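You operate a simulated robot arm through the tools that you are given. There is no shell and no other tool.

You are at the controls of a simulated two-armed robot. One attempt, no reset.

## Task
Pick up the bag that says "layer pellet" from the top of the funnel bench with one hand, pass it to the other hand and put it in the inside of the spill tub.

Only the result counts: the job must be done as asked and must still hold three seconds after the hand-in. Knocking over, shifting, dropping, spilling or breaking anything else fails it.

## Robot
Two 7-joint arms with two-finger parallel grippers on one trunk, on a base that drives. Base frame: it is fixed to the floor where the robot stands at the start and does not move with it; the origin is under the middle of the robot, x ahead of it, y to its left, z up. Readings come in mm, rad, newtons and seconds.
The left shoulder is at the start at [23, 101, 1388], the right one opposite. With the tool pointing down near the work surface each hand reaches from about 100 to 320 mm from the robot's upright axis, wherever it stands, measured 20 degrees to its own side. Places, roughly: inside of the spill tub (18x24 cm) [540, -880, 800]. Payload 2.4 kg a hand.
The TCP of each hand is the grasp point between the finger pads, 24 mm short of the fingertips. In the tool frame z runs along the fingers and y along their closing line. The gripper opens to 68 mm. The fingers are 17 mm wide and 10 mm thick; the gripper's body (40 by 70 mm) begins 41 mm behind the TCP.
Orientation is that of the tool frame in the base frame, as a unit quaternion [w, x, y, z]. With the fingers straight down and closing along the base's y, the tool's x points along the base's -x, its y along +y and its z along -z.

## Interface
- The arms move only by the tool arm_command. It takes "left_motion", "right_motion" or both (then of equal length, played together; a hand with none holds still); each is a list of rows, each an object (a shift or turn left out is 0, a gripper value left out holds the last) with "delta_rot": the turn, a rotation vector about the base's x, y, z in rad, a list of three; "travel": the shift along the base's x, y, z in mm, a list of three; "hand": the finger opening in mm, from 0 to 68. In form: [{"delta_rot": [wx, wy, wz], "travel": [dx, dy, dz], "hand": hand}, ...]. A call has 1 to 20 rows; each row shifts and turns the commanded pose from where the row before left it. A row lasts 0.2 s, in which the tool goes at most 50 mm and 0.15 rad; a call with a longer step from one row to the next is refused whole, and so is a gripper value outside its range. A pose out of reach is approached as far as the arm can. The call stops where the force on the tool passes 40 N (or 10 N more than at its start, if that is more) or the arm is blocked; 0.2 s more then pass. Each finger travels about 72 mm/s and halts on what it meets, pressing with about 35 N; the grip force reading is that of the motor and also rises with nothing between the fingers. The clock runs only during rows and for 0.2 s after the last one: add rows that do not move to give the fingers time. It gives the time, the measured TCP pose, the force on the tool (base axes), the opening and the grip force at its end, in the units of the frame above (readings bear some noise), with the torque about the TCP (base axes, N m) and any sound that the robot's microphone picked up.
- Cameras (640 x 400 px; columns grow to the right, rows downward): "scene" is now at [81.2, -23.9, 1515.2]; the picture's right is [-0.33, -0.94, 0.00], its down [-0.80, 0.28, -0.52] and it looks along [0.49, -0.18, -0.85] (base axes); focal length 251 px, centre (320, 200). "left" rides on the left gripper at [84, -11, -75] in its tool frame; the picture's right is [0.13, 0.99, 0.00], its down [-0.60, 0.08, -0.79] and it looks along [-0.79, 0.10, 0.61] (tool axes); focal length 251 px, centre (320, 200). "right" rides on the right gripper at [84, 11, -75] in its tool frame; the picture's right is [-0.13, 0.99, 0.00], its down [-0.60, -0.08, -0.79] and it looks along [-0.79, -0.10, 0.61] (tool axes); focal length 251 px, centre (320, 200). There is no depth. A picture from a camera that has moved, and an enlarged one, comes with that camera's place and axes in the base frame and with its lens.
- get_image(camera): a new picture of that camera. It takes no simulated time.
- move_column(by): slides the trunk up (or, below 0, down) by that many mm; the arms and the scene camera ride with it, the base frame stays. It gives what a move gives, with no picture.
- steer(legs): drives the robot by 1 to 6 legs, each [ahead, left, turn to the left] in mm, mm and rad, along the robot's own axes; the way and the turn of a leg run together, so that a leg with both is an arc; at most 1500 mm and 3.142 rad a leg. The arms and the cameras ride along, it lands a little off, and it stops where it bumps. It gives what a move gives.
- turn_head(pan, tilt): turns the head with the scene camera to pan (to the left, within 1.501 rad either way) and tilt (down, from -0.506 to 1.204), counted from straight ahead of the robot. It gives what a move gives.
- enlarge(camera, box): a new picture of the part [left, top, right, bottom] of that camera's present view, enlarged. It takes no simulated time.
- job_done(): hands the job in; it is judged then, once.

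Places have to be worked out from the pictures, the camera data and where the tool is seen. Open the grippers and draw the arms clear of the work before you hand the job in, unless the task says otherwise.

The tools are called after "Request:" as a command line: name --argument value ..., lists and objects as JSON in quotes. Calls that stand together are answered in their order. arm_command: Moves the arms, as the interface text tells. Its arguments: {"type":"object","properties":{"left_motion":{"type":"array"},"right_motion":{"type":"array"}},"required":[]} The other tools are called the same way: move_column (by) slides the trunk up or down; steer (legs) drives the base; turn_head (pan, tilt) turns the head that bears the scene camera; get_image (camera) takes a picture; enlarge (camera, box) takes an enlarged picture of a part of a camera's view; job_done () hands the job in.

At the start:

```text
clock: 0.0
left_ee_pos: [283.9, 115.4, 1060.4]
left_tcp_rot: [0.009, -0.016, 0.991, 0.133]
left_contact_force: [0.3, 0.2, -0.4]
left_wrist_torque: [-0.02, 0.0, -0.03]
left_gripper_width: 67.9
left_grip_force: 0.0
right_ee_pos: [228.4, -232.1, 1025.0]
right_tcp_rot: [0.0, 0.0, 1.0, 0.0]
right_contact_force: [-0.8, -0.2, -0.1]
right_wrist_torque: [-0.03, -0.01, -0.03]
right_gripper_width: 67.9
right_grip_force: 0.1
trunk travel left (down, up): [-601.0, 248.0]
robot x, y, heading: [1.3, 0.5, -0.002]
head pan, tilt: [-0.342, 1.019]
```

scene: 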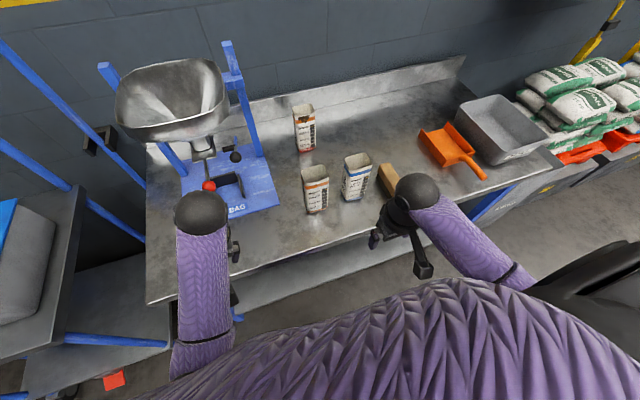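
right: 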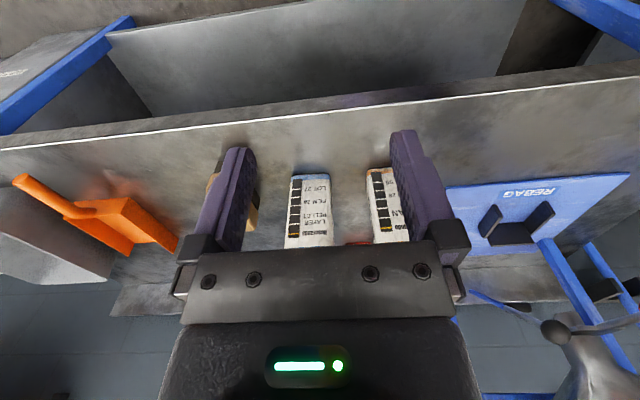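
left: 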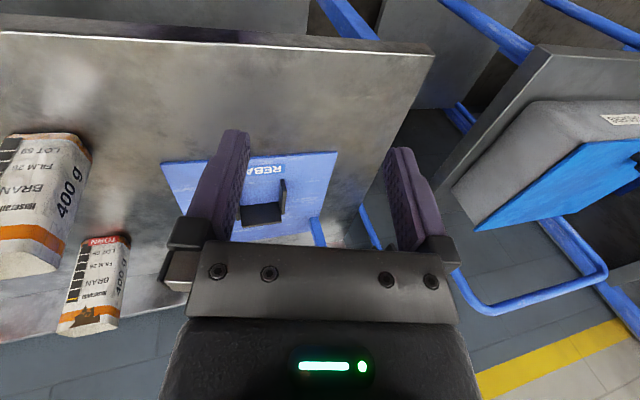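

I see three open bags on the bench. The blue-labelled one appears to read "LAYER PELLET". I'll enlarge the views to confirm this and to work out the places.

Request:
enlarge --camera "scene" --box '[270, 90, 430, 230]'

Request:
enlarge --camera "right" --box '[220, 150, 440, 260]'

Request:
enlarge --camera "scene" --box '[400, 60, 600, 220]'

```text
2.86 times, centred on (350, 160) of scene
camera zoom: at [81.2, -23.9, 1515.2], right [-0.33, -0.94, 0.0], down [-0.8, 0.28, -0.52], along [0.49, -0.18, -0.85], focal length 718 px, centre (234, 314)
```

zoom: 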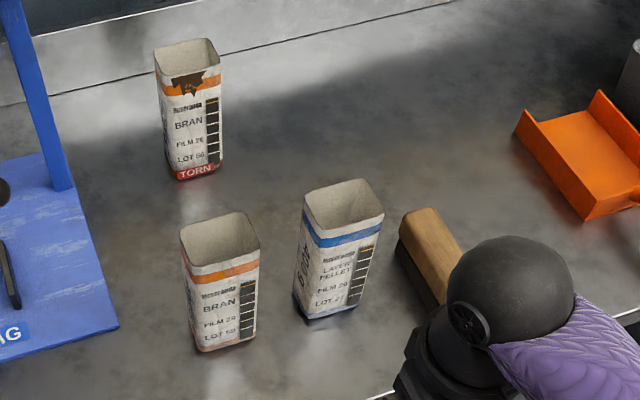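

```text
2.91 times, centred on (330, 205) of right
camera zoom: at [145.2, -222.0, 1100.6], right [0.13, 0.99, 0.0], down [0.6, -0.08, 0.79], along [0.79, -0.1, -0.61], focal length 731 px, centre (291, 186)
```

zoom: 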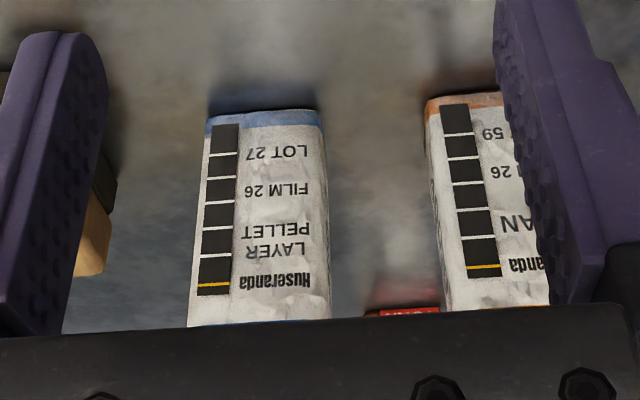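

```text
2.50 times, centred on (500, 140) of scene
camera zoom: at [81.2, -23.9, 1515.2], right [-0.33, -0.94, 0.0], down [-0.8, 0.28, -0.52], along [0.49, -0.18, -0.85], focal length 628 px, centre (-130, 350)
```

zoom: 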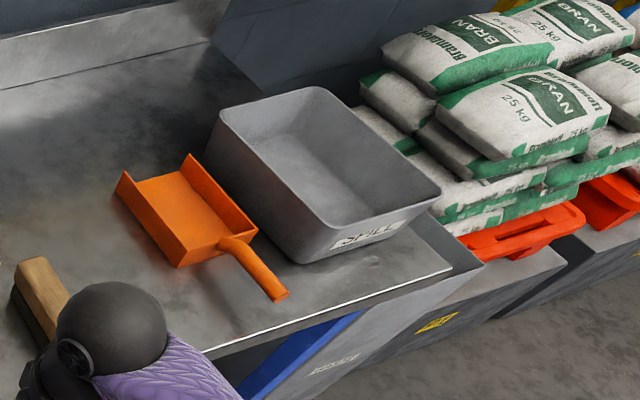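

The blue-striped bag is confirmed as LAYER PELLET, at about [490, -290], with the bench top near z≈805 and its front edge near x≈347. Next I'll look at what is under the bench and around the base, so I know how far I can drive in.

Request:
turn_head --pan 0.0 --tilt 1.2

Request:
get_image --camera "scene"

Request:
turn_head --pan -1.2 --tilt 0.7

Request:
get_image --camera "scene"

Request:
turn_head --pan -0.6 --tilt 0.75

Request:
get_image --camera "scene"

```text
clock: 0.8
left_ee_pos: [284.4, 116.4, 1061.3]
left_tcp_rot: [0.01, -0.018, 0.991, 0.134]
left_contact_force: [0.6, -0.1, -0.8]
left_wrist_torque: [-0.01, 0.01, 0.04]
left_gripper_width: 68.2
left_grip_force: 0.0
right_ee_pos: [228.4, -233.5, 1025.9]
right_tcp_rot: [0.0, 0.0, 1.0, 0.0]
right_contact_force: [-0.4, -0.7, -0.1]
right_wrist_torque: [0.01, 0.0, 0.02]
right_gripper_width: 67.9
right_grip_force: 0.0
trunk travel left (down, up): [-601.0, 248.0]
robot x, y, heading: [1.1, 2.0, -0.001]
head pan, tilt: [0.0, 1.201]
```

```text
taken
camera scene: at [72.6, -1.1, 1503.9], right [0.0, -1.0, 0.0], down [-0.93, 0.0, -0.36], along [0.36, 0.0, -0.93], focal length 251 px, centre (320, 200)
```

scene: 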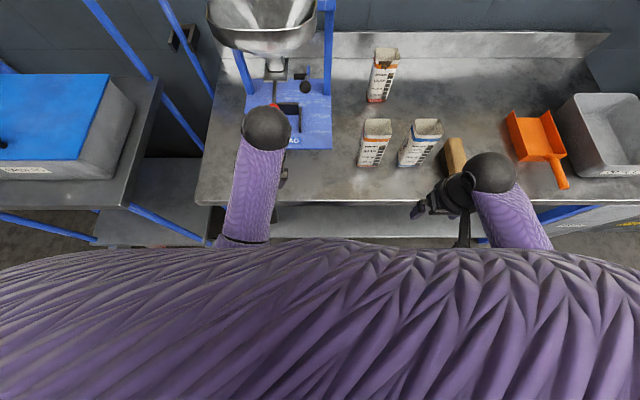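

```text
clock: 2.2
left_ee_pos: [284.0, 115.4, 1059.8]
left_tcp_rot: [0.01, -0.016, 0.991, 0.134]
left_contact_force: [-0.3, 0.5, -0.4]
left_wrist_torque: [0.01, -0.01, 0.0]
left_gripper_width: 68.1
left_grip_force: 0.0
right_ee_pos: [228.6, -232.5, 1026.3]
right_tcp_rot: [0.0, 0.0, 1.0, 0.0]
right_contact_force: [-0.2, 0.1, -0.4]
right_wrist_torque: [0.0, 0.02, -0.01]
right_gripper_width: 67.9
right_grip_force: 0.1
trunk travel left (down, up): [-601.0, 248.0]
robot x, y, heading: [-1.2, -4.6, -0.002]
head pan, tilt: [-1.201, 0.7]
```

```text
taken
camera scene: at [47.5, -80.2, 1539.8], right [-0.93, -0.36, 0.0], down [-0.23, 0.6, -0.76], along [0.28, -0.71, -0.64], focal length 251 px, centre (320, 200)
```

scene: 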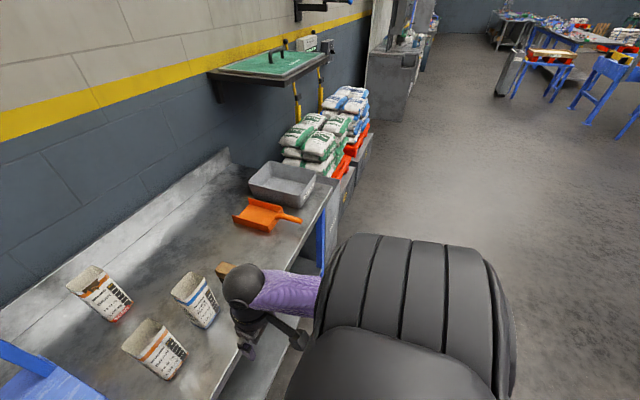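

```text
clock: 3.2
left_ee_pos: [284.5, 115.1, 1060.5]
left_tcp_rot: [0.009, -0.017, 0.991, 0.134]
left_contact_force: [0.4, -0.3, 0.4]
left_wrist_torque: [0.06, 0.03, 0.03]
left_gripper_width: 68.1
left_grip_force: 0.1
right_ee_pos: [228.3, -232.9, 1025.2]
right_tcp_rot: [0.0, 0.0, 1.0, 0.0]
right_contact_force: [-0.7, -0.5, 0.5]
right_wrist_torque: [-0.01, 0.01, 0.02]
right_gripper_width: 68.2
right_grip_force: 0.2
trunk travel left (down, up): [-601.0, 248.0]
robot x, y, heading: [-1.9, -0.5, -0.003]
head pan, tilt: [-0.6, 0.75]
```

```text
taken
camera scene: at [85.0, -47.9, 1535.6], right [-0.57, -0.82, 0.0], down [-0.56, 0.39, -0.73], along [0.6, -0.41, -0.68], focal length 251 px, centre (320, 200)
```

scene: 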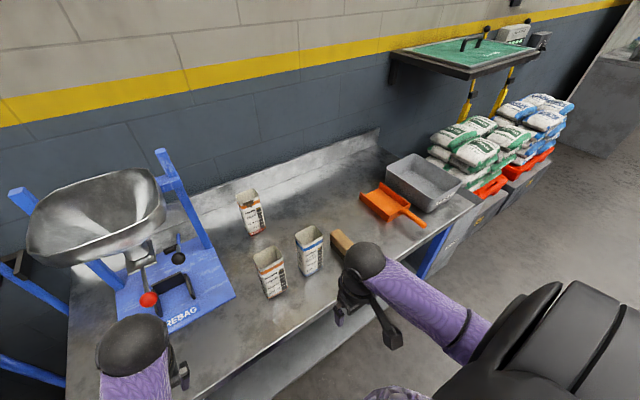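

The layout is clear: the bag is about 50 mm deep (x) and about 70 mm wide (y), so the fingers have to close along x. I'll turn both hands in free space so they close along x. The left hand will lean left and the right hand will lean right, with their cameras on the outside.

Request:
arm_command --left_motion '[{"delta_rot": [-0.1335, 0, 0]}, {"delta_rot": [-0.1335, 0, 0]}, {"delta_rot": [0, 0, -0.1428]}, {"delta_rot": [0, 0, -0.1428]}, {"delta_rot": [0, 0, -0.1428]}, {"delta_rot": [0, 0, -0.1428]}, {"delta_rot": [0, 0, -0.1428]}, {"delta_rot": [0, 0, -0.1428]}, {"delta_rot": [0, 0, -0.1428]}, {"delta_rot": [0, 0, -0.1428]}, {"delta_rot": [0, 0, -0.1428]}, {"delta_rot": [0, 0, -0.1428]}, {"delta_rot": [0, 0, -0.1428]}, {"delta_rot": [0, 0, 0]}]' --right_motion '[{"delta_rot": [0, 0, 0.1428]}, {"delta_rot": [0, 0, 0.1428]}, {"delta_rot": [0, 0, 0.1428]}, {"delta_rot": [0, 0, 0.1428]}, {"delta_rot": [0, 0, 0.1428]}, {"delta_rot": [0, 0, 0.1428]}, {"delta_rot": [0, 0, 0.1428]}, {"delta_rot": [0, 0, 0.1428]}, {"delta_rot": [0, 0, 0.1428]}, {"delta_rot": [0, 0, 0.1428]}, {"delta_rot": [0, 0, 0.1428]}, {"delta_rot": [0, 0, 0]}, {"delta_rot": [0, 0, 0]}, {"delta_rot": [0, 0, 0]}]'

Request:
get_image --camera "right"

Request:
get_image --camera "left"

Request:
get_image --camera "scene"

```text
clock: 3.9
left_ee_pos: [284.6, 114.0, 1061.2]
left_tcp_rot: [0.012, 0.0, 1.0, 0.0]
left_contact_force: [0.1, -1.0, -1.5]
left_wrist_torque: [-0.02, -0.04, -0.01]
left_gripper_width: 67.9
left_grip_force: 0.1
right_ee_pos: [228.8, -232.7, 1024.7]
right_tcp_rot: [0.0, -0.164, 0.986, 0.0]
right_contact_force: [0.1, 0.6, 0.2]
right_wrist_torque: [-0.04, 0.0, 0.0]
right_gripper_width: 68.2
right_grip_force: 0.1
trunk travel left (down, up): [-601.0, 248.0]
robot x, y, heading: [1.0, 1.5, -0.004]
head pan, tilt: [-0.6, 0.75]
stopped in row 3 (left hand): the force on the tool passed its limit at 69 N (the readings are from after the stop); the commanded pose is now the measured one
```

```text
taken
camera right: at [146.1, -249.7, 1100.4], right [-0.2, 0.98, 0.0], down [0.6, 0.12, 0.79], along [0.78, 0.16, -0.61], focal length 251 px, centre (320, 200)
```

right: 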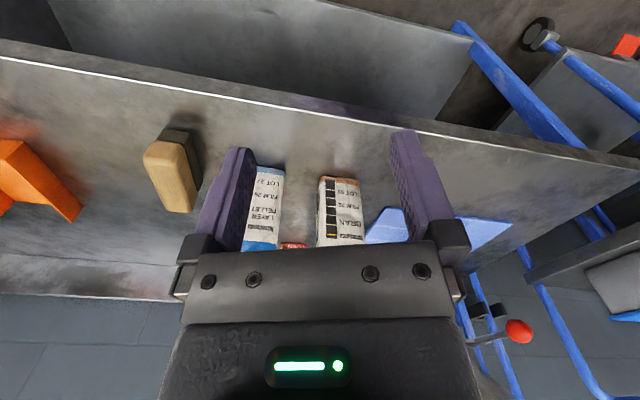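

```text
taken
camera left: at [199.4, 103.5, 1134.5], right [-0.13, 0.99, 0.0], down [0.58, 0.08, 0.81], along [0.8, 0.1, -0.59], focal length 251 px, centre (320, 200)
```

left: 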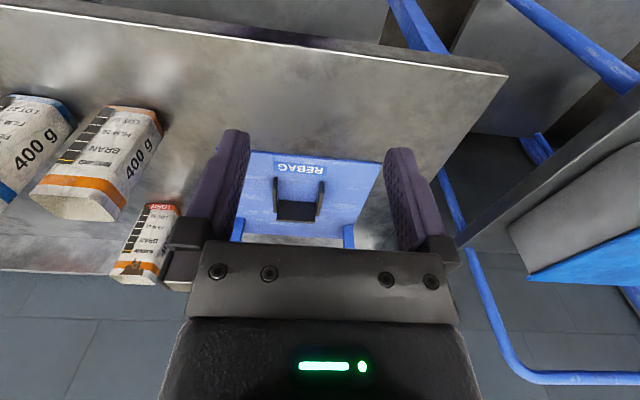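

```text
taken
camera scene: at [85.2, -48.0, 1535.6], right [-0.56, -0.83, 0.0], down [-0.56, 0.39, -0.73], along [0.6, -0.41, -0.68], focal length 251 px, centre (320, 200)
```

scene: 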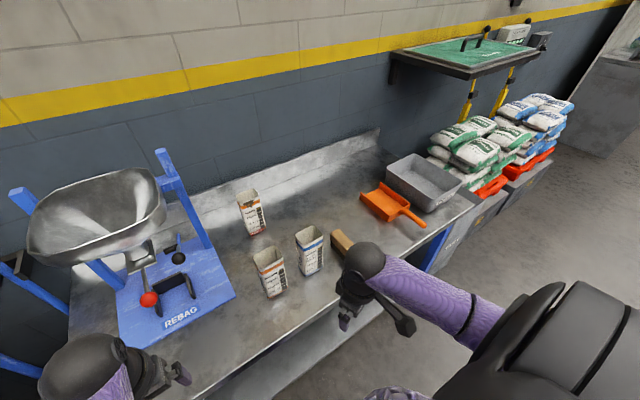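

The call stopped in row 3 with 69 N on the left hand, though nothing is visibly touching it. I'll try a slower turn of each hand to see whether the direction is the problem.

Request:
arm_command --left_motion '[{"delta_rot": [0, 0, -0.04]}, {"delta_rot": [0, 0, -0.06]}, {"delta_rot": [0, 0, -0.06]}, {"delta_rot": [0, 0, 0]}]' --right_motion '[{"delta_rot": [0, 0, 0.04]}, {"delta_rot": [0, 0, 0.08]}, {"delta_rot": [0, 0, 0.08]}, {"delta_rot": [0, 0, 0]}]'

```text
clock: 4.4
left_ee_pos: [286.3, 114.5, 1060.2]
left_tcp_rot: [0.015, 0.023, 1.0, -0.002]
left_contact_force: [2.7, 0.8, -3.3]
left_wrist_torque: [-0.17, -0.03, -0.21]
left_gripper_width: 67.8
left_grip_force: 0.1
right_ee_pos: [227.3, -232.6, 1025.8]
right_tcp_rot: [0.001, -0.192, 0.981, -0.001]
right_contact_force: [-0.2, -0.1, 0.2]
right_wrist_torque: [0.04, 0.0, 0.04]
right_gripper_width: 68.3
right_grip_force: 0.1
trunk travel left (down, up): [-601.0, 248.0]
robot x, y, heading: [-0.1, 4.0, -0.006]
head pan, tilt: [-0.6, 0.75]
stopped in row 2 (left hand): the force on the tool passed its limit at 48 N (the readings are from after the stop); the commanded pose is now the measured one
```

The left hand was stopped again at 48 N, so I'll look at the left arm with the head camera to see what it is touching.

Request:
turn_head --pan 0.5 --tilt 1.1

Request:
get_image --camera "scene"

Request:
get_image --camera "left"

```text
clock: 5.8
left_ee_pos: [286.1, 114.4, 1060.3]
left_tcp_rot: [0.016, 0.023, 1.0, -0.002]
left_contact_force: [5.5, -0.6, -2.9]
left_wrist_torque: [0.06, 0.04, 0.03]
left_gripper_width: 68.1
left_grip_force: 0.0
right_ee_pos: [228.2, -232.8, 1024.7]
right_tcp_rot: [0.001, -0.192, 0.981, 0.0]
right_contact_force: [0.3, 0.7, 0.3]
right_wrist_torque: [0.02, -0.02, 0.03]
right_gripper_width: 68.2
right_grip_force: 0.1
trunk travel left (down, up): [-601.0, 248.0]
robot x, y, heading: [-0.5, -3.0, 0.002]
head pan, tilt: [0.499, 1.1]
```

```text
taken
camera scene: at [72.2, 29.2, 1509.9], right [0.48, -0.88, 0.0], down [-0.78, -0.43, -0.45], along [0.4, 0.22, -0.89], focal length 251 px, centre (320, 200)
```

scene: 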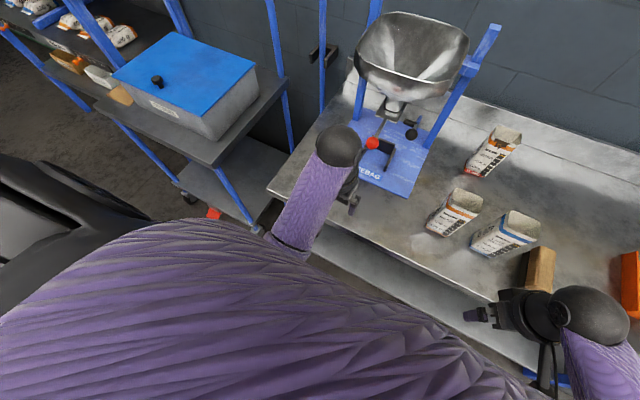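

```text
taken
camera left: at [199.2, 107.3, 1134.0], right [-0.08, 1.0, -0.01], down [0.58, 0.05, 0.81], along [0.81, 0.06, -0.59], focal length 251 px, centre (320, 200)
```

left: 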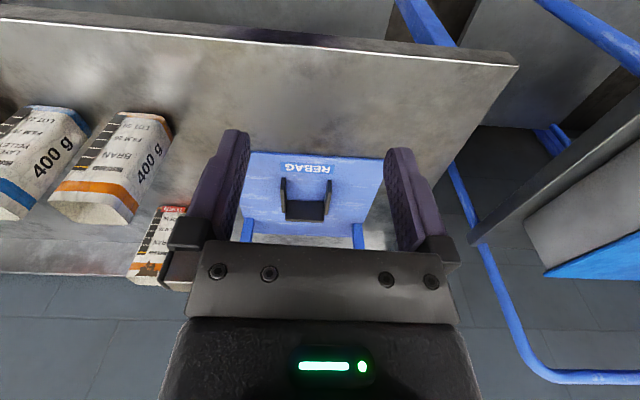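

Nothing seems to touch the left gripper, so the left arm's posture may be near a joint limit. I'll back the left hand off (turn +z, draw back and up a little) and continue the right hand's turn.

Request:
arm_command --left_motion '[{"delta_rot": [0, 0, 0.04]}, {"delta_rot": [0, 0, 0.05], "travel": [0, 0, 20]}, {"travel": [0, 0, 30]}, {"travel": [0, 0, 0]}]' --right_motion '[{"delta_rot": [0, 0, 0.08]}, {"delta_rot": [0, 0, 0.1]}, {"delta_rot": [0, 0, 0.1]}, {"delta_rot": [0, 0, 0]}]'

```text
clock: 6.3
left_ee_pos: [284.3, 137.7, 1063.1]
left_tcp_rot: [0.016, -0.013, 0.999, 0.032]
left_contact_force: [4.3, -2.3, -4.1]
left_wrist_torque: [0.21, -0.07, 0.28]
left_gripper_width: 67.7
left_grip_force: 0.1
right_ee_pos: [229.4, -232.5, 1024.3]
right_tcp_rot: [0.001, -0.249, 0.969, 0.0]
right_contact_force: [1.0, -0.3, -0.6]
right_wrist_torque: [0.01, 0.02, 0.01]
right_gripper_width: 68.1
right_grip_force: 0.1
trunk travel left (down, up): [-601.0, 248.0]
robot x, y, heading: [0.5, -1.4, -0.003]
head pan, tilt: [0.499, 1.1]
stopped in row 2 (left hand): the force on the tool passed its limit at 73 N (the readings are from after the stop); the commanded pose is now the measured one
```

The left hand jumped about 23 mm in y, with 73 N. I need to see what it is against, so I'll look closely at the left wrist region.

Request:
get_image --camera "scene"

Request:
enlarge --camera "scene" --box '[240, 80, 480, 280]'

Request:
get_image --camera "left"

Request:
get_image --camera "right"

```text
taken
camera scene: at [72.1, 29.7, 1509.9], right [0.48, -0.88, 0.0], down [-0.78, -0.43, -0.45], along [0.4, 0.22, -0.89], focal length 251 px, centre (320, 200)
```

scene: 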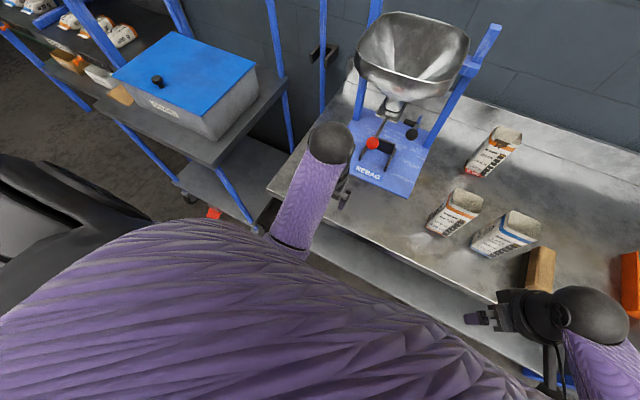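

```text
2.00 times, centred on (360, 180) of scene
camera zoom: at [72.1, 29.7, 1509.9], right [0.48, -0.88, 0.0], down [-0.78, -0.43, -0.45], along [0.4, 0.22, -0.89], focal length 503 px, centre (240, 240)
```

zoom: 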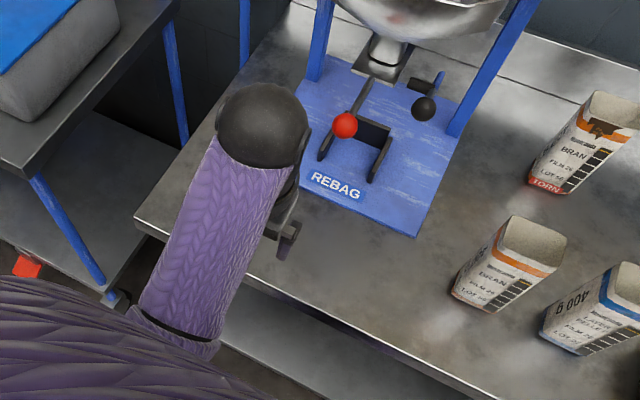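

```text
taken
camera left: at [198.8, 119.5, 1134.4], right [-0.16, 0.99, 0.06], down [0.58, 0.04, 0.82], along [0.8, 0.16, -0.57], focal length 251 px, centre (320, 200)
```

left: 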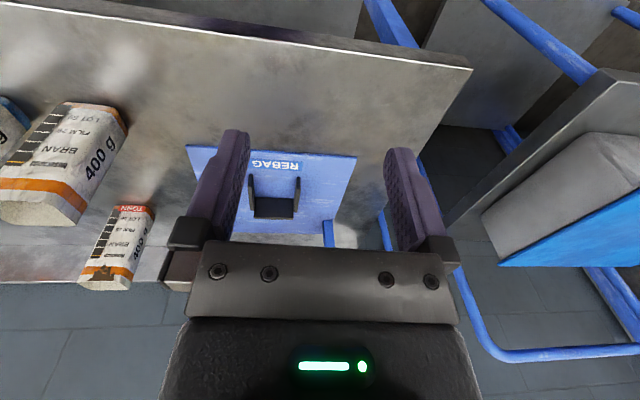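

```text
taken
camera right: at [150.5, -263.3, 1100.1], right [-0.36, 0.93, 0.0], down [0.57, 0.22, 0.79], along [0.74, 0.29, -0.61], focal length 251 px, centre (320, 200)
```

right: 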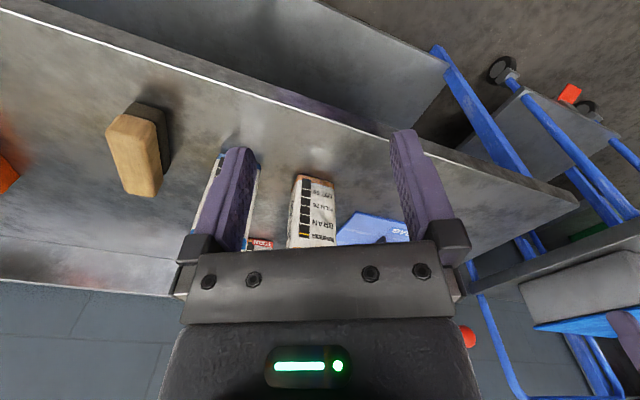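

There is no external contact visible, so this looks like an internal posture problem in the left arm. I'll move the left hand gently forward and outward and watch how it responds.

Request:
arm_command --left_motion '[{"travel": [5, 0, 0]}, {"travel": [10, 0, 0]}, {"travel": [10, 5, 0]}, {"travel": [0, 0, 0]}]'

```text
clock: 7.3
left_ee_pos: [310.0, 141.2, 1062.0]
left_tcp_rot: [0.017, -0.013, 0.999, 0.03]
left_contact_force: [-0.8, 0.3, -0.9]
left_wrist_torque: [0.02, 0.03, 0.0]
left_gripper_width: 68.1
left_grip_force: 0.1
right_ee_pos: [227.7, -233.5, 1025.3]
right_tcp_rot: [0.002, -0.249, 0.968, 0.0]
right_contact_force: [0.0, -0.9, -0.7]
right_wrist_torque: [0.01, 0.04, 0.0]
right_gripper_width: 67.9
right_grip_force: 0.1
trunk travel left (down, up): [-601.0, 248.0]
robot x, y, heading: [-1.7, -4.5, 0.001]
head pan, tilt: [0.499, 1.1]
```

Moving forward worked and the forces are back to zero. I'll bring it further forward and then retry the turn.

Request:
arm_command --left_motion '[{"travel": [10, 10, 0]}, {"travel": [10, 10, 0]}, {"delta_rot": [0, 0, -0.04]}, {"delta_rot": [0, 0, -0.08]}, {"delta_rot": [0, 0, -0.08]}, {"delta_rot": [0, 0, 0]}]'

```text
clock: 8.7
left_ee_pos: [330.7, 160.7, 1061.6]
left_tcp_rot: [0.02, 0.087, 0.996, 0.029]
left_contact_force: [0.6, -0.6, 0.2]
left_wrist_torque: [0.05, 0.02, 0.01]
left_gripper_width: 68.1
left_grip_force: 0.1
right_ee_pos: [228.7, -231.9, 1024.4]
right_tcp_rot: [0.001, -0.249, 0.969, -0.001]
right_contact_force: [0.0, 0.7, 0.5]
right_wrist_torque: [0.01, 0.02, -0.03]
right_gripper_width: 68.2
right_grip_force: 0.1
trunk travel left (down, up): [-601.0, 248.0]
robot x, y, heading: [2.5, -3.4, -0.001]
head pan, tilt: [0.499, 1.1]
```

That works. I'll carry on turning both hands at a moderate speed.

Request:
arm_command --left_motion '[{"delta_rot": [0, 0, -0.05]}, {"delta_rot": [0, 0, -0.1]}, {"delta_rot": [0, 0, -0.1]}, {"delta_rot": [0, 0, -0.1]}, {"delta_rot": [0, 0, -0.1]}, {"delta_rot": [0, 0, -0.1]}, {"delta_rot": [0, 0, -0.1]}, {"delta_rot": [0, 0, 0]}]' --right_motion '[{"delta_rot": [0, 0, 0.05]}, {"delta_rot": [0, 0, 0.1]}, {"delta_rot": [0, 0, 0.1]}, {"delta_rot": [0, 0, 0.1]}, {"delta_rot": [0, 0, 0.1]}, {"delta_rot": [0, 0, 0.1]}, {"delta_rot": [0, 0, 0.1]}, {"delta_rot": [0, 0, 0]}]'

Request:
get_image --camera "scene"

```text
clock: 10.5
left_ee_pos: [329.6, 161.1, 1062.0]
left_tcp_rot: [0.027, 0.401, 0.916, 0.021]
left_contact_force: [1.1, 0.1, 0.0]
left_wrist_torque: [-0.02, 0.01, 0.01]
left_gripper_width: 68.2
left_grip_force: 0.0
right_ee_pos: [228.2, -232.7, 1024.9]
right_tcp_rot: [0.001, -0.545, 0.838, 0.0]
right_contact_force: [0.7, 0.4, 0.1]
right_wrist_torque: [0.01, 0.01, 0.02]
right_gripper_width: 68.2
right_grip_force: 0.0
trunk travel left (down, up): [-601.0, 248.0]
robot x, y, heading: [1.2, 4.5, 0.001]
head pan, tilt: [0.499, 1.1]
```

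```text
taken
camera scene: at [72.1, 29.1, 1509.9], right [0.48, -0.88, 0.0], down [-0.78, -0.43, -0.45], along [0.4, 0.22, -0.89], focal length 251 px, centre (320, 200)
```

scene: 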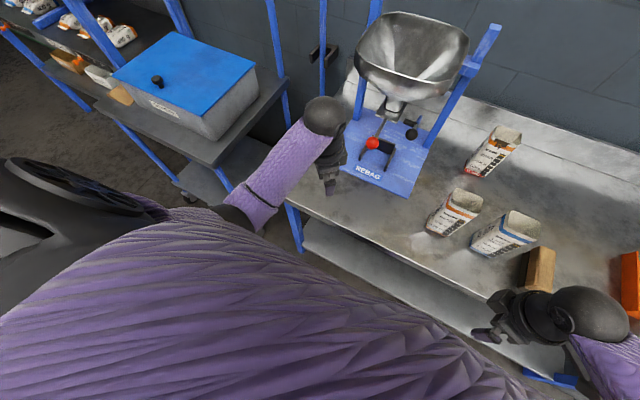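

Good, both arms move freely and the elbows swing out. I'll finish the 90° turns.

Request:
arm_command --left_motion '[{"delta_rot": [0, 0, -0.06]}, {"delta_rot": [0, 0, -0.1]}, {"delta_rot": [0, 0, -0.1]}, {"delta_rot": [0, 0, -0.1]}, {"delta_rot": [0, 0, -0.1]}, {"delta_rot": [0, 0, -0.1]}, {"delta_rot": [0, 0, -0.1]}, {"delta_rot": [0, 0, -0.086]}, {"delta_rot": [0, 0, 0]}]' --right_motion '[{"delta_rot": [0, 0, 0.05]}, {"delta_rot": [0, 0, 0.1]}, {"delta_rot": [0, 0, 0.1]}, {"delta_rot": [0, 0, 0.1]}, {"delta_rot": [0, 0, 0.068]}, {"delta_rot": [0, 0, 0]}, {"delta_rot": [0, 0, 0]}, {"delta_rot": [0, 0, 0]}, {"delta_rot": [0, 0, 0]}]'

Request:
get_image --camera "right"

Request:
get_image --camera "left"

Request:
get_image --camera "scene"

```text
clock: 12.5
left_ee_pos: [330.6, 160.4, 1061.9]
left_tcp_rot: [0.033, 0.707, 0.706, 0.009]
left_contact_force: [-0.5, -0.8, -0.4]
left_wrist_torque: [-0.01, -0.01, 0.02]
left_gripper_width: 67.9
left_grip_force: 0.1
right_ee_pos: [228.6, -233.6, 1025.2]
right_tcp_rot: [0.001, -0.706, 0.708, 0.0]
right_contact_force: [0.3, 0.9, 0.3]
right_wrist_torque: [-0.01, -0.03, -0.02]
right_gripper_width: 67.9
right_grip_force: 0.0
trunk travel left (down, up): [-601.0, 248.0]
robot x, y, heading: [-1.8, -0.4, 0.003]
head pan, tilt: [0.499, 1.1]
```

```text
taken
camera right: at [218.4, -317.1, 1099.9], right [-0.99, 0.13, 0.0], down [0.08, 0.6, 0.79], along [0.1, 0.79, -0.61], focal length 251 px, centre (320, 200)
```

right: 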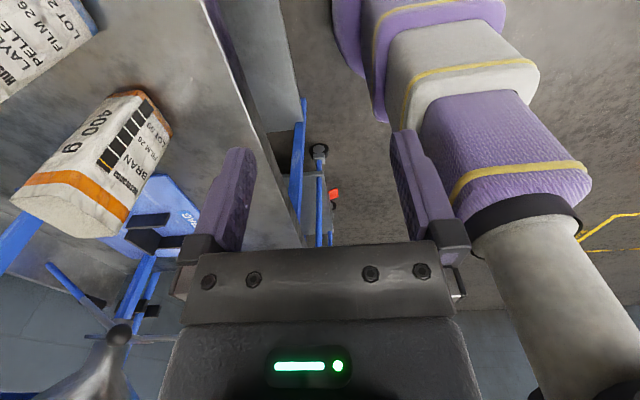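

```text
taken
camera left: at [314.2, 247.8, 1134.5], right [0.99, 0.13, 0.06], down [0.03, -0.58, 0.82], along [0.14, -0.81, -0.58], focal length 251 px, centre (320, 200)
```

left: 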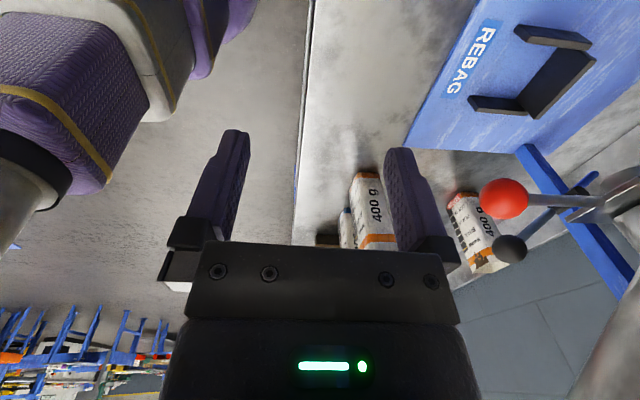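

```text
taken
camera scene: at [72.2, 29.2, 1509.9], right [0.48, -0.88, 0.0], down [-0.78, -0.43, -0.45], along [0.4, 0.22, -0.89], focal length 251 px, centre (320, 200)
```

scene: 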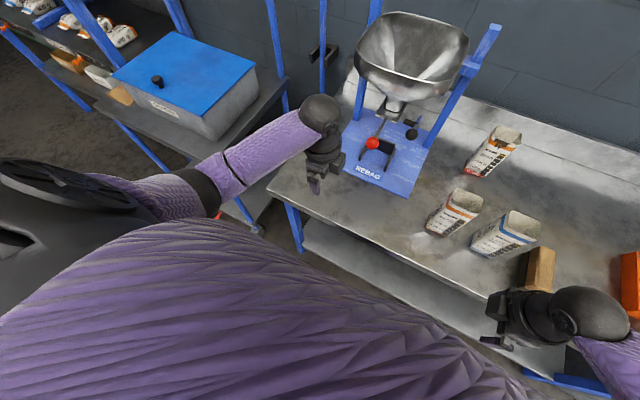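

The right camera shows the robot's base front reaching only to about x≈210, while the bench and shelf edge is near x≈340, so about 90 mm of forward drive is free. I'll first raise both hands and bring them a little forward in free space.

Request:
arm_command --left_motion '[{"travel": [5, 0, 10]}, {"travel": [5, 0, 20]}, {"travel": [5, 0, 20]}, {"travel": [5, 0, 20]}, {"travel": [0, 0, 20]}, {"travel": [0, 0, 10]}, {"travel": [0, 0, 0]}]' --right_motion '[{"travel": [15, 0, 5]}, {"travel": [20, 0, 15]}, {"travel": [20, 0, 20]}, {"travel": [15, 0, 20]}, {"travel": [10, 0, 20]}, {"travel": [0, 0, 20]}, {"travel": [0, 0, 0]}]'

```text
clock: 14.1
left_ee_pos: [349.4, 160.9, 1162.1]
left_tcp_rot: [0.033, 0.707, 0.706, 0.01]
left_contact_force: [-0.1, -0.3, 0.1]
left_wrist_torque: [-0.01, -0.01, -0.02]
left_gripper_width: 67.8
left_grip_force: 0.1
right_ee_pos: [309.2, -231.4, 1124.3]
right_tcp_rot: [-0.001, 0.707, -0.707, 0.0]
right_contact_force: [-0.3, -0.1, 0.2]
right_wrist_torque: [0.0, -0.02, -0.01]
right_gripper_width: 67.8
right_grip_force: 0.0
trunk travel left (down, up): [-601.0, 248.0]
robot x, y, heading: [0.6, -2.6, -0.001]
head pan, tilt: [0.499, 1.1]
```

Forces are nil and both hands are up at about 1125–1160. Now I'll drive 380 mm to the right, parallel to the bench, so that the left shoulder is in front of the bag.

Request:
steer --legs '[[0, -380, 0]]'

Request:
turn_head --pan 0.0 --tilt 1.0

Request:
get_image --camera "scene"

```text
clock: 16.5
left_ee_pos: [348.9, -221.0, 1163.1]
left_tcp_rot: [0.032, 0.707, 0.706, 0.01]
left_contact_force: [0.4, -0.3, -0.7]
left_wrist_torque: [0.02, 0.02, -0.01]
left_gripper_width: 67.9
left_grip_force: 0.0
right_ee_pos: [308.1, -614.3, 1124.0]
right_tcp_rot: [-0.002, 0.707, -0.707, -0.001]
right_contact_force: [0.3, 0.2, 0.4]
right_wrist_torque: [0.02, 0.02, 0.0]
right_gripper_width: 68.0
right_grip_force: 0.0
trunk travel left (down, up): [-601.0, 248.0]
robot x, y, heading: [-1.4, -380.8, 0.002]
head pan, tilt: [0.499, 1.1]
```

```text
clock: 17.4
left_ee_pos: [350.3, -220.3, 1161.9]
left_tcp_rot: [0.032, 0.707, 0.707, 0.009]
left_contact_force: [0.4, -0.4, 0.2]
left_wrist_torque: [0.01, 0.01, 0.02]
left_gripper_width: 68.3
left_grip_force: 0.0
right_ee_pos: [308.8, -612.6, 1124.4]
right_tcp_rot: [-0.001, 0.708, -0.707, 0.0]
right_contact_force: [0.2, 0.2, 0.1]
right_wrist_torque: [0.01, -0.02, 0.0]
right_gripper_width: 68.1
right_grip_force: 0.0
trunk travel left (down, up): [-601.0, 248.0]
robot x, y, heading: [1.4, -376.8, -0.001]
head pan, tilt: [0.0, 1.0]
```

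```text
taken
camera scene: at [86.4, -382.0, 1516.5], right [0.0, -1.0, 0.0], down [-0.84, 0.0, -0.54], along [0.54, 0.0, -0.84], focal length 251 px, centre (320, 200)
```

scene: 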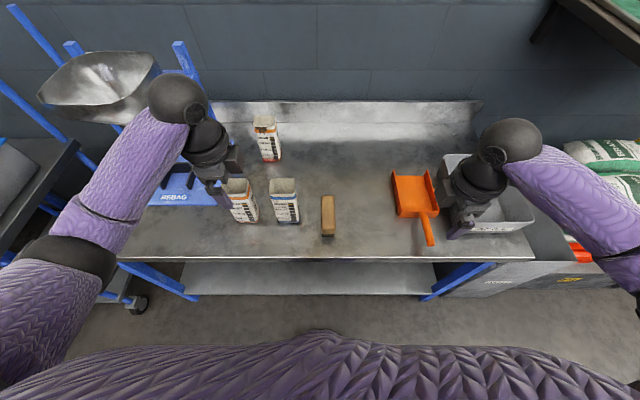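

I have a clear view now, so I'll enlarge on the bag, the brush and the tub to measure them.

Request:
enlarge --camera "scene" --box '[210, 160, 350, 250]'

Request:
enlarge --camera "scene" --box '[380, 120, 560, 260]'

Request:
get_image --camera "left"

Request:
get_image --camera "right"

```text
4.44 times, centred on (280, 205) of scene
camera zoom: at [86.4, -382.0, 1516.5], right [0.0, -1.0, 0.0], down [-0.84, 0.0, -0.54], along [0.54, 0.0, -0.84], focal length 1117 px, centre (498, 178)
```

zoom: 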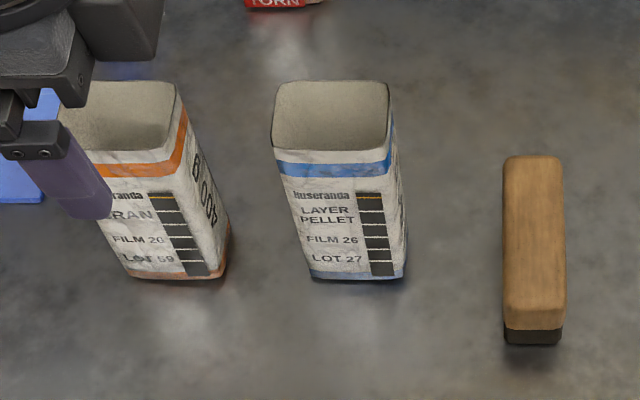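

```text
2.86 times, centred on (470, 190) of scene
camera zoom: at [86.4, -382.0, 1516.5], right [0.0, -1.0, 0.0], down [-0.84, 0.0, -0.54], along [0.54, 0.0, -0.84], focal length 718 px, centre (-109, 229)
```

zoom: 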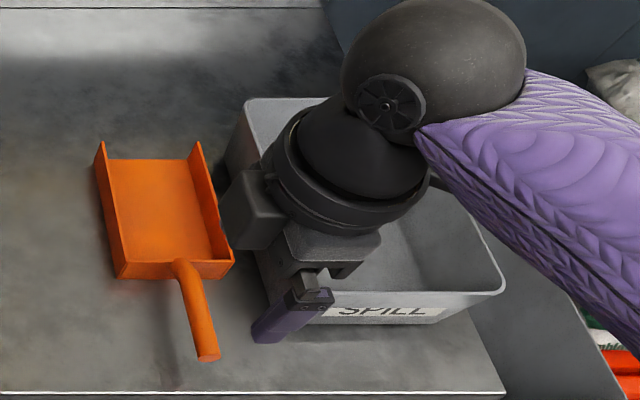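

```text
taken
camera left: at [334.2, -133.5, 1234.5], right [0.99, 0.13, 0.06], down [0.03, -0.58, 0.82], along [0.14, -0.81, -0.58], focal length 251 px, centre (320, 200)
```

left: 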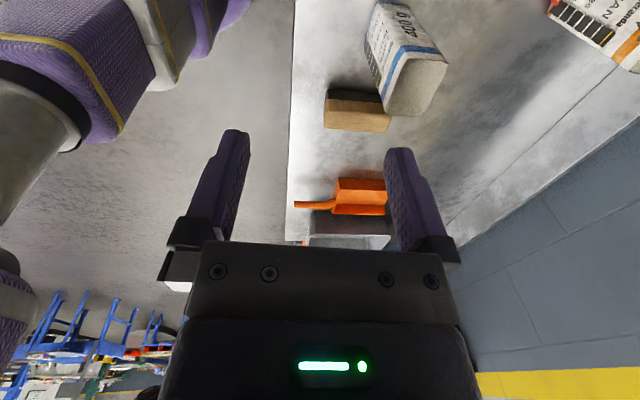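

```text
taken
camera right: at [298.9, -697.3, 1200.2], right [-0.99, 0.13, 0.0], down [0.08, 0.6, 0.79], along [0.1, 0.79, -0.61], focal length 251 px, centre (320, 200)
```

right: 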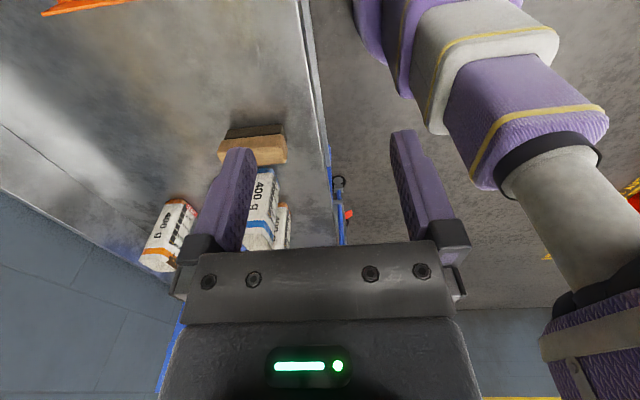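

Measurements: bench top z≈805; the bag spans x 459–510 and y −249…−315, with its top at about z≈967. The tub rim is about 24 cm (x) by 18 cm (y), centred near (540, −880) with its rim at z≈900. With the hands high, I'll drive 90 mm forward and then lower the trunk 100 mm.

Request:
steer --legs '[[90, 0, 0]]'

Request:
move_column --by -100

Request:
get_image --camera "scene"

```text
clock: 18.5
left_ee_pos: [441.9, -220.7, 1162.1]
left_tcp_rot: [0.033, 0.706, 0.707, 0.008]
left_contact_force: [0.5, -0.7, -0.3]
left_wrist_torque: [-0.02, -0.01, 0.01]
left_gripper_width: 68.0
left_grip_force: 0.0
right_ee_pos: [399.5, -614.1, 1125.4]
right_tcp_rot: [0.0, -0.707, 0.707, 0.0]
right_contact_force: [-0.7, 1.1, 0.4]
right_wrist_torque: [-0.01, -0.01, 0.03]
right_gripper_width: 67.9
right_grip_force: 0.1
trunk travel left (down, up): [-601.0, 248.0]
robot x, y, heading: [88.1, -383.1, -0.003]
head pan, tilt: [0.0, 1.0]
```

```text
clock: 19.9
left_ee_pos: [438.6, -220.1, 1063.7]
left_tcp_rot: [0.033, 0.706, 0.707, 0.009]
left_contact_force: [-0.4, -0.2, 0.6]
left_wrist_torque: [0.01, -0.01, 0.0]
left_gripper_width: 68.0
left_grip_force: 0.0
right_ee_pos: [397.9, -612.8, 1025.1]
right_tcp_rot: [0.001, -0.707, 0.707, 0.0]
right_contact_force: [-0.3, -0.8, -0.9]
right_wrist_torque: [0.01, 0.02, 0.01]
right_gripper_width: 67.8
right_grip_force: 0.0
trunk travel left (down, up): [-501.0, 348.0]
robot x, y, heading: [89.4, -378.9, 0.003]
head pan, tilt: [0.0, 1.0]
```

```text
taken
camera scene: at [182.1, -382.0, 1416.3], right [0.0, -1.0, 0.0], down [-0.84, 0.0, -0.54], along [0.54, 0.0, -0.84], focal length 251 px, centre (320, 200)
```

scene: 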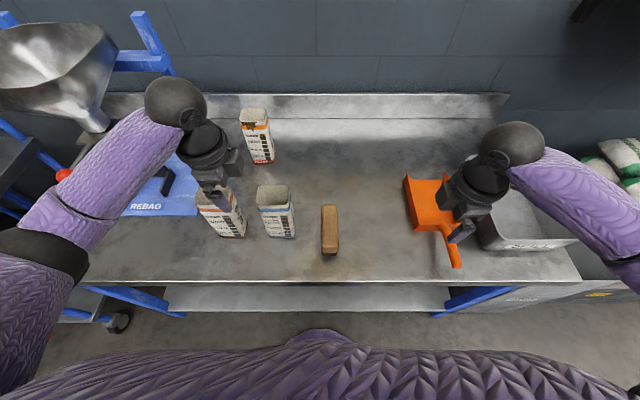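

Everything is clear. I'll raise both hands 60 mm while setting the leans (left 15° to the left, right 25° to the right), and level out the left hand's small forward tilt.

Request:
arm_command --left_motion '[{"travel": [0, 0, 10], "delta_rot": [-0.05, 0.013, 0]}, {"travel": [0, 0, 20], "delta_rot": [-0.06, 0.016, 0]}, {"travel": [0, 0, 20], "delta_rot": [-0.06, 0.016, 0]}, {"travel": [0, 0, 10], "delta_rot": [-0.057, 0.014, 0]}, {}]' --right_motion '[{"travel": [0, 0, 10], "delta_rot": [0.1, 0, 0]}, {"travel": [0, 0, 20], "delta_rot": [0.12, 0, 0]}, {"travel": [0, 0, 20], "delta_rot": [0.12, 0, 0]}, {"travel": [0, 0, 10], "delta_rot": [0.096, 0, 0]}, {}]'

Request:
move_column --by -80

Request:
get_image --camera "scene"

Request:
enlarge --camera "scene" --box '[180, 160, 360, 260]'

Request:
get_image --camera "left"

Request:
get_image --camera "right"

```text
clock: 21.1
left_ee_pos: [440.5, -219.5, 1123.2]
left_tcp_rot: [0.092, 0.698, 0.704, -0.091]
left_contact_force: [0.8, 0.1, -0.6]
left_wrist_torque: [0.0, 0.04, 0.01]
left_gripper_width: 68.0
left_grip_force: 0.2
right_ee_pos: [397.9, -613.2, 1085.0]
right_tcp_rot: [0.153, -0.69, 0.691, 0.153]
right_contact_force: [-0.3, -0.1, -0.6]
right_wrist_torque: [0.05, 0.01, 0.02]
right_gripper_width: 68.0
right_grip_force: 0.2
trunk travel left (down, up): [-501.0, 348.0]
robot x, y, heading: [91.5, -383.8, -0.001]
head pan, tilt: [0.0, 1.0]
```

```text
clock: 22.2
left_ee_pos: [439.5, -220.3, 1043.3]
left_tcp_rot: [0.092, 0.698, 0.704, -0.091]
left_contact_force: [0.1, -0.7, 0.2]
left_wrist_torque: [-0.02, -0.01, 0.0]
left_gripper_width: 67.7
left_grip_force: 0.1
right_ee_pos: [398.4, -612.1, 1004.1]
right_tcp_rot: [0.153, -0.69, 0.691, 0.153]
right_contact_force: [0.2, -0.2, -0.6]
right_wrist_torque: [0.04, 0.0, -0.04]
right_gripper_width: 68.1
right_grip_force: 0.0
trunk travel left (down, up): [-421.0, 428.0]
robot x, y, heading: [87.4, -383.9, -0.001]
head pan, tilt: [0.0, 1.0]
```

```text
taken
camera scene: at [190.6, -382.0, 1335.9], right [0.0, -1.0, 0.0], down [-0.84, 0.0, -0.54], along [0.54, 0.0, -0.84], focal length 251 px, centre (320, 200)
```

scene: 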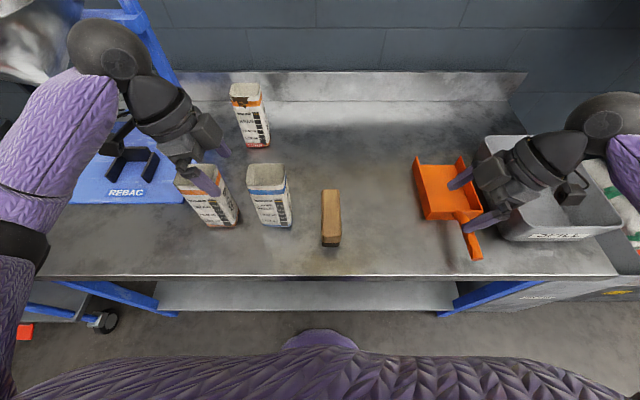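

```text
3.56 times, centred on (270, 210) of scene
camera zoom: at [190.6, -382.0, 1335.9], right [0.0, -1.0, 0.0], down [-0.84, 0.0, -0.54], along [0.54, 0.0, -0.84], focal length 894 px, centre (498, 164)
```

zoom: 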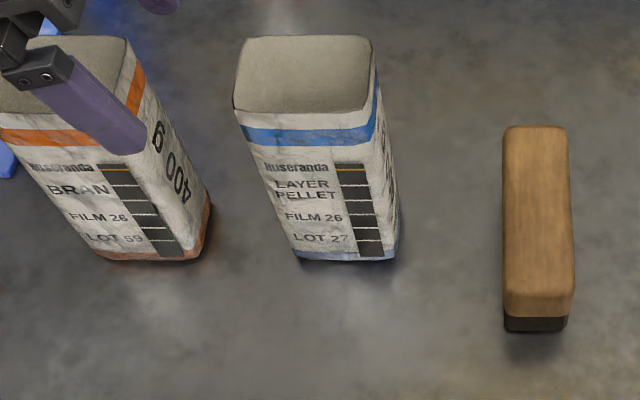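

```text
taken
camera left: at [427.2, -119.5, 1094.1], right [0.99, 0.13, -0.03], down [0.08, -0.38, 0.92], along [0.11, -0.92, -0.39], focal length 251 px, centre (320, 200)
```

left: 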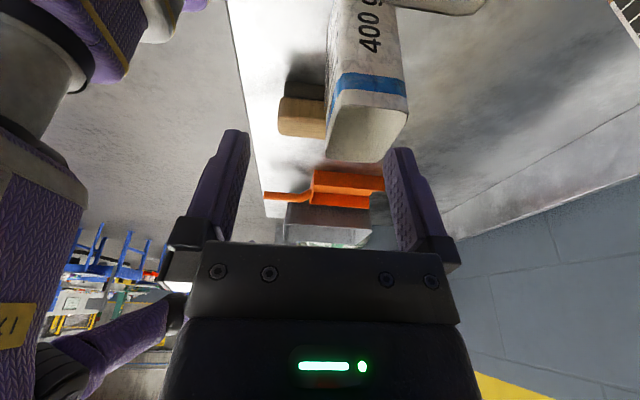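

```text
taken
camera right: at [388.3, -721.2, 1037.8], right [-0.99, 0.12, 0.05], down [0.08, 0.21, 0.97], along [0.1, 0.97, -0.22], focal length 251 px, centre (320, 200)
```

right: 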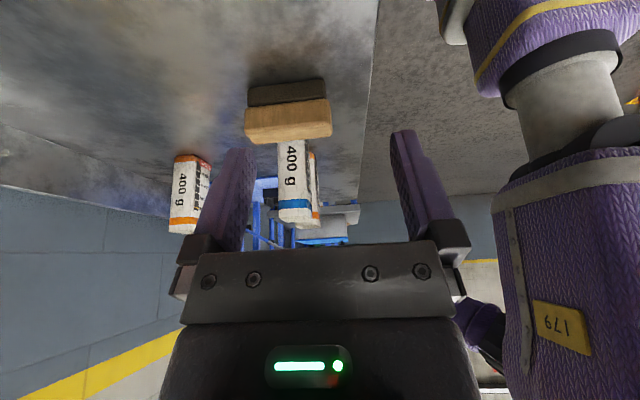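

The bag spans x 458–508 and y −249…−316, with its top at z≈968. The left fingertip projects where it should, so the frames agree. I'll bring the left hand above the bag's left half at (483, −264) and check before descending.

Request:
arm_command --left_motion '[{"travel": [8, -8, 0]}, {"travel": [12, -12, 0]}, {"travel": [12, -12, 0]}, {"travel": [11.5, -11.7, 0]}, {}]'

Request:
enlarge --camera "scene" --box '[180, 130, 340, 250]'

Request:
get_image --camera "left"

```text
clock: 23.4
left_ee_pos: [483.3, -264.0, 1043.5]
left_tcp_rot: [0.093, 0.698, 0.704, -0.091]
left_contact_force: [0.5, 0.1, -0.2]
left_wrist_torque: [-0.01, -0.03, -0.02]
left_gripper_width: 68.1
left_grip_force: 0.1
right_ee_pos: [399.0, -612.9, 1005.7]
right_tcp_rot: [0.154, -0.689, 0.691, 0.152]
right_contact_force: [1.4, 0.2, 0.2]
right_wrist_torque: [-0.01, -0.05, 0.0]
right_gripper_width: 67.8
right_grip_force: 0.1
trunk travel left (down, up): [-421.0, 428.0]
robot x, y, heading: [89.5, -380.0, -0.001]
head pan, tilt: [0.0, 1.0]
```

```text
3.33 times, centred on (260, 190) of scene
camera zoom: at [190.8, -382.1, 1335.9], right [0.0, -1.0, 0.0], down [-0.84, 0.0, -0.54], along [0.54, 0.0, -0.84], focal length 838 px, centre (520, 233)
```

zoom: 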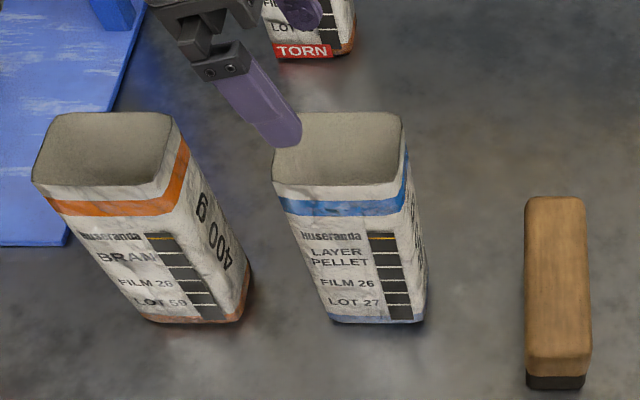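

```text
taken
camera left: at [471.2, -163.5, 1094.5], right [0.99, 0.13, -0.03], down [0.08, -0.38, 0.92], along [0.11, -0.92, -0.39], focal length 251 px, centre (320, 200)
```

left: 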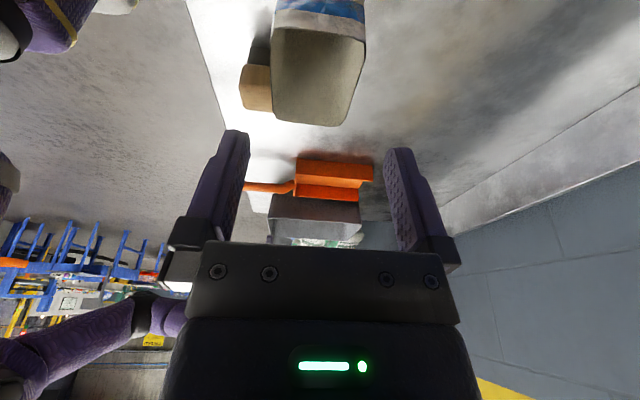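

The alignment looks right: the bag's centre is near x≈482, between the fingers with about 8 mm clearance on each side. I'll descend 100 mm to straddle the bag top.

Request:
arm_command --left_motion '[{"travel": [0, 0, -10]}, {"travel": [0, 0, -20]}, {"travel": [0, 0, -20]}, {"travel": [0, 0, -15]}, {"travel": [0, 0, -10]}, {}]'

Request:
enlarge --camera "scene" --box '[180, 130, 340, 250]'

Request:
get_image --camera "left"

```text
clock: 24.8
left_ee_pos: [482.0, -263.8, 967.2]
left_tcp_rot: [0.092, 0.698, 0.704, -0.091]
left_contact_force: [0.8, -0.3, 0.4]
left_wrist_torque: [0.01, -0.04, 0.01]
left_gripper_width: 68.0
left_grip_force: 0.1
right_ee_pos: [397.5, -614.2, 1005.0]
right_tcp_rot: [0.154, -0.689, 0.691, 0.154]
right_contact_force: [-0.3, -0.2, 1.1]
right_wrist_torque: [0.03, 0.03, 0.01]
right_gripper_width: 68.2
right_grip_force: 0.0
trunk travel left (down, up): [-421.0, 428.0]
robot x, y, heading: [89.1, -382.4, -0.0]
head pan, tilt: [0.0, 1.0]
```

```text
3.33 times, centred on (260, 190) of scene
camera zoom: at [190.8, -382.1, 1335.9], right [0.0, -1.0, 0.0], down [-0.84, 0.0, -0.54], along [0.54, 0.0, -0.84], focal length 838 px, centre (520, 233)
```

zoom: 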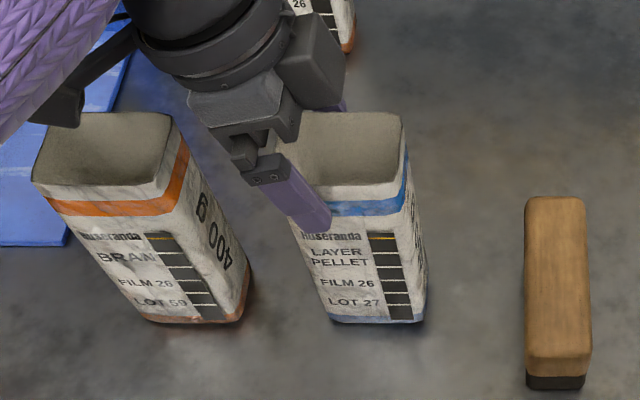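

```text
taken
camera left: at [470.8, -163.2, 1019.1], right [0.99, 0.13, -0.03], down [0.08, -0.38, 0.92], along [0.11, -0.92, -0.39], focal length 251 px, centre (320, 200)
```

left: 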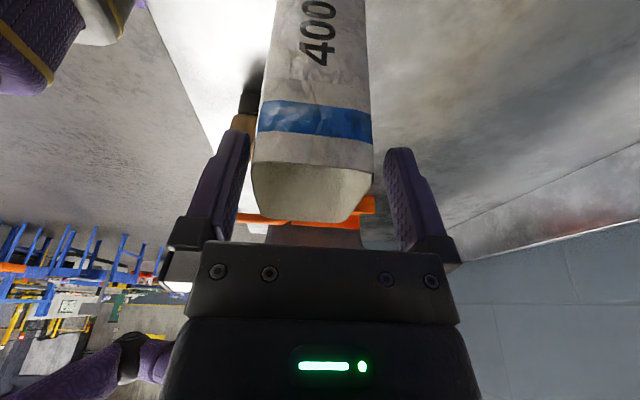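

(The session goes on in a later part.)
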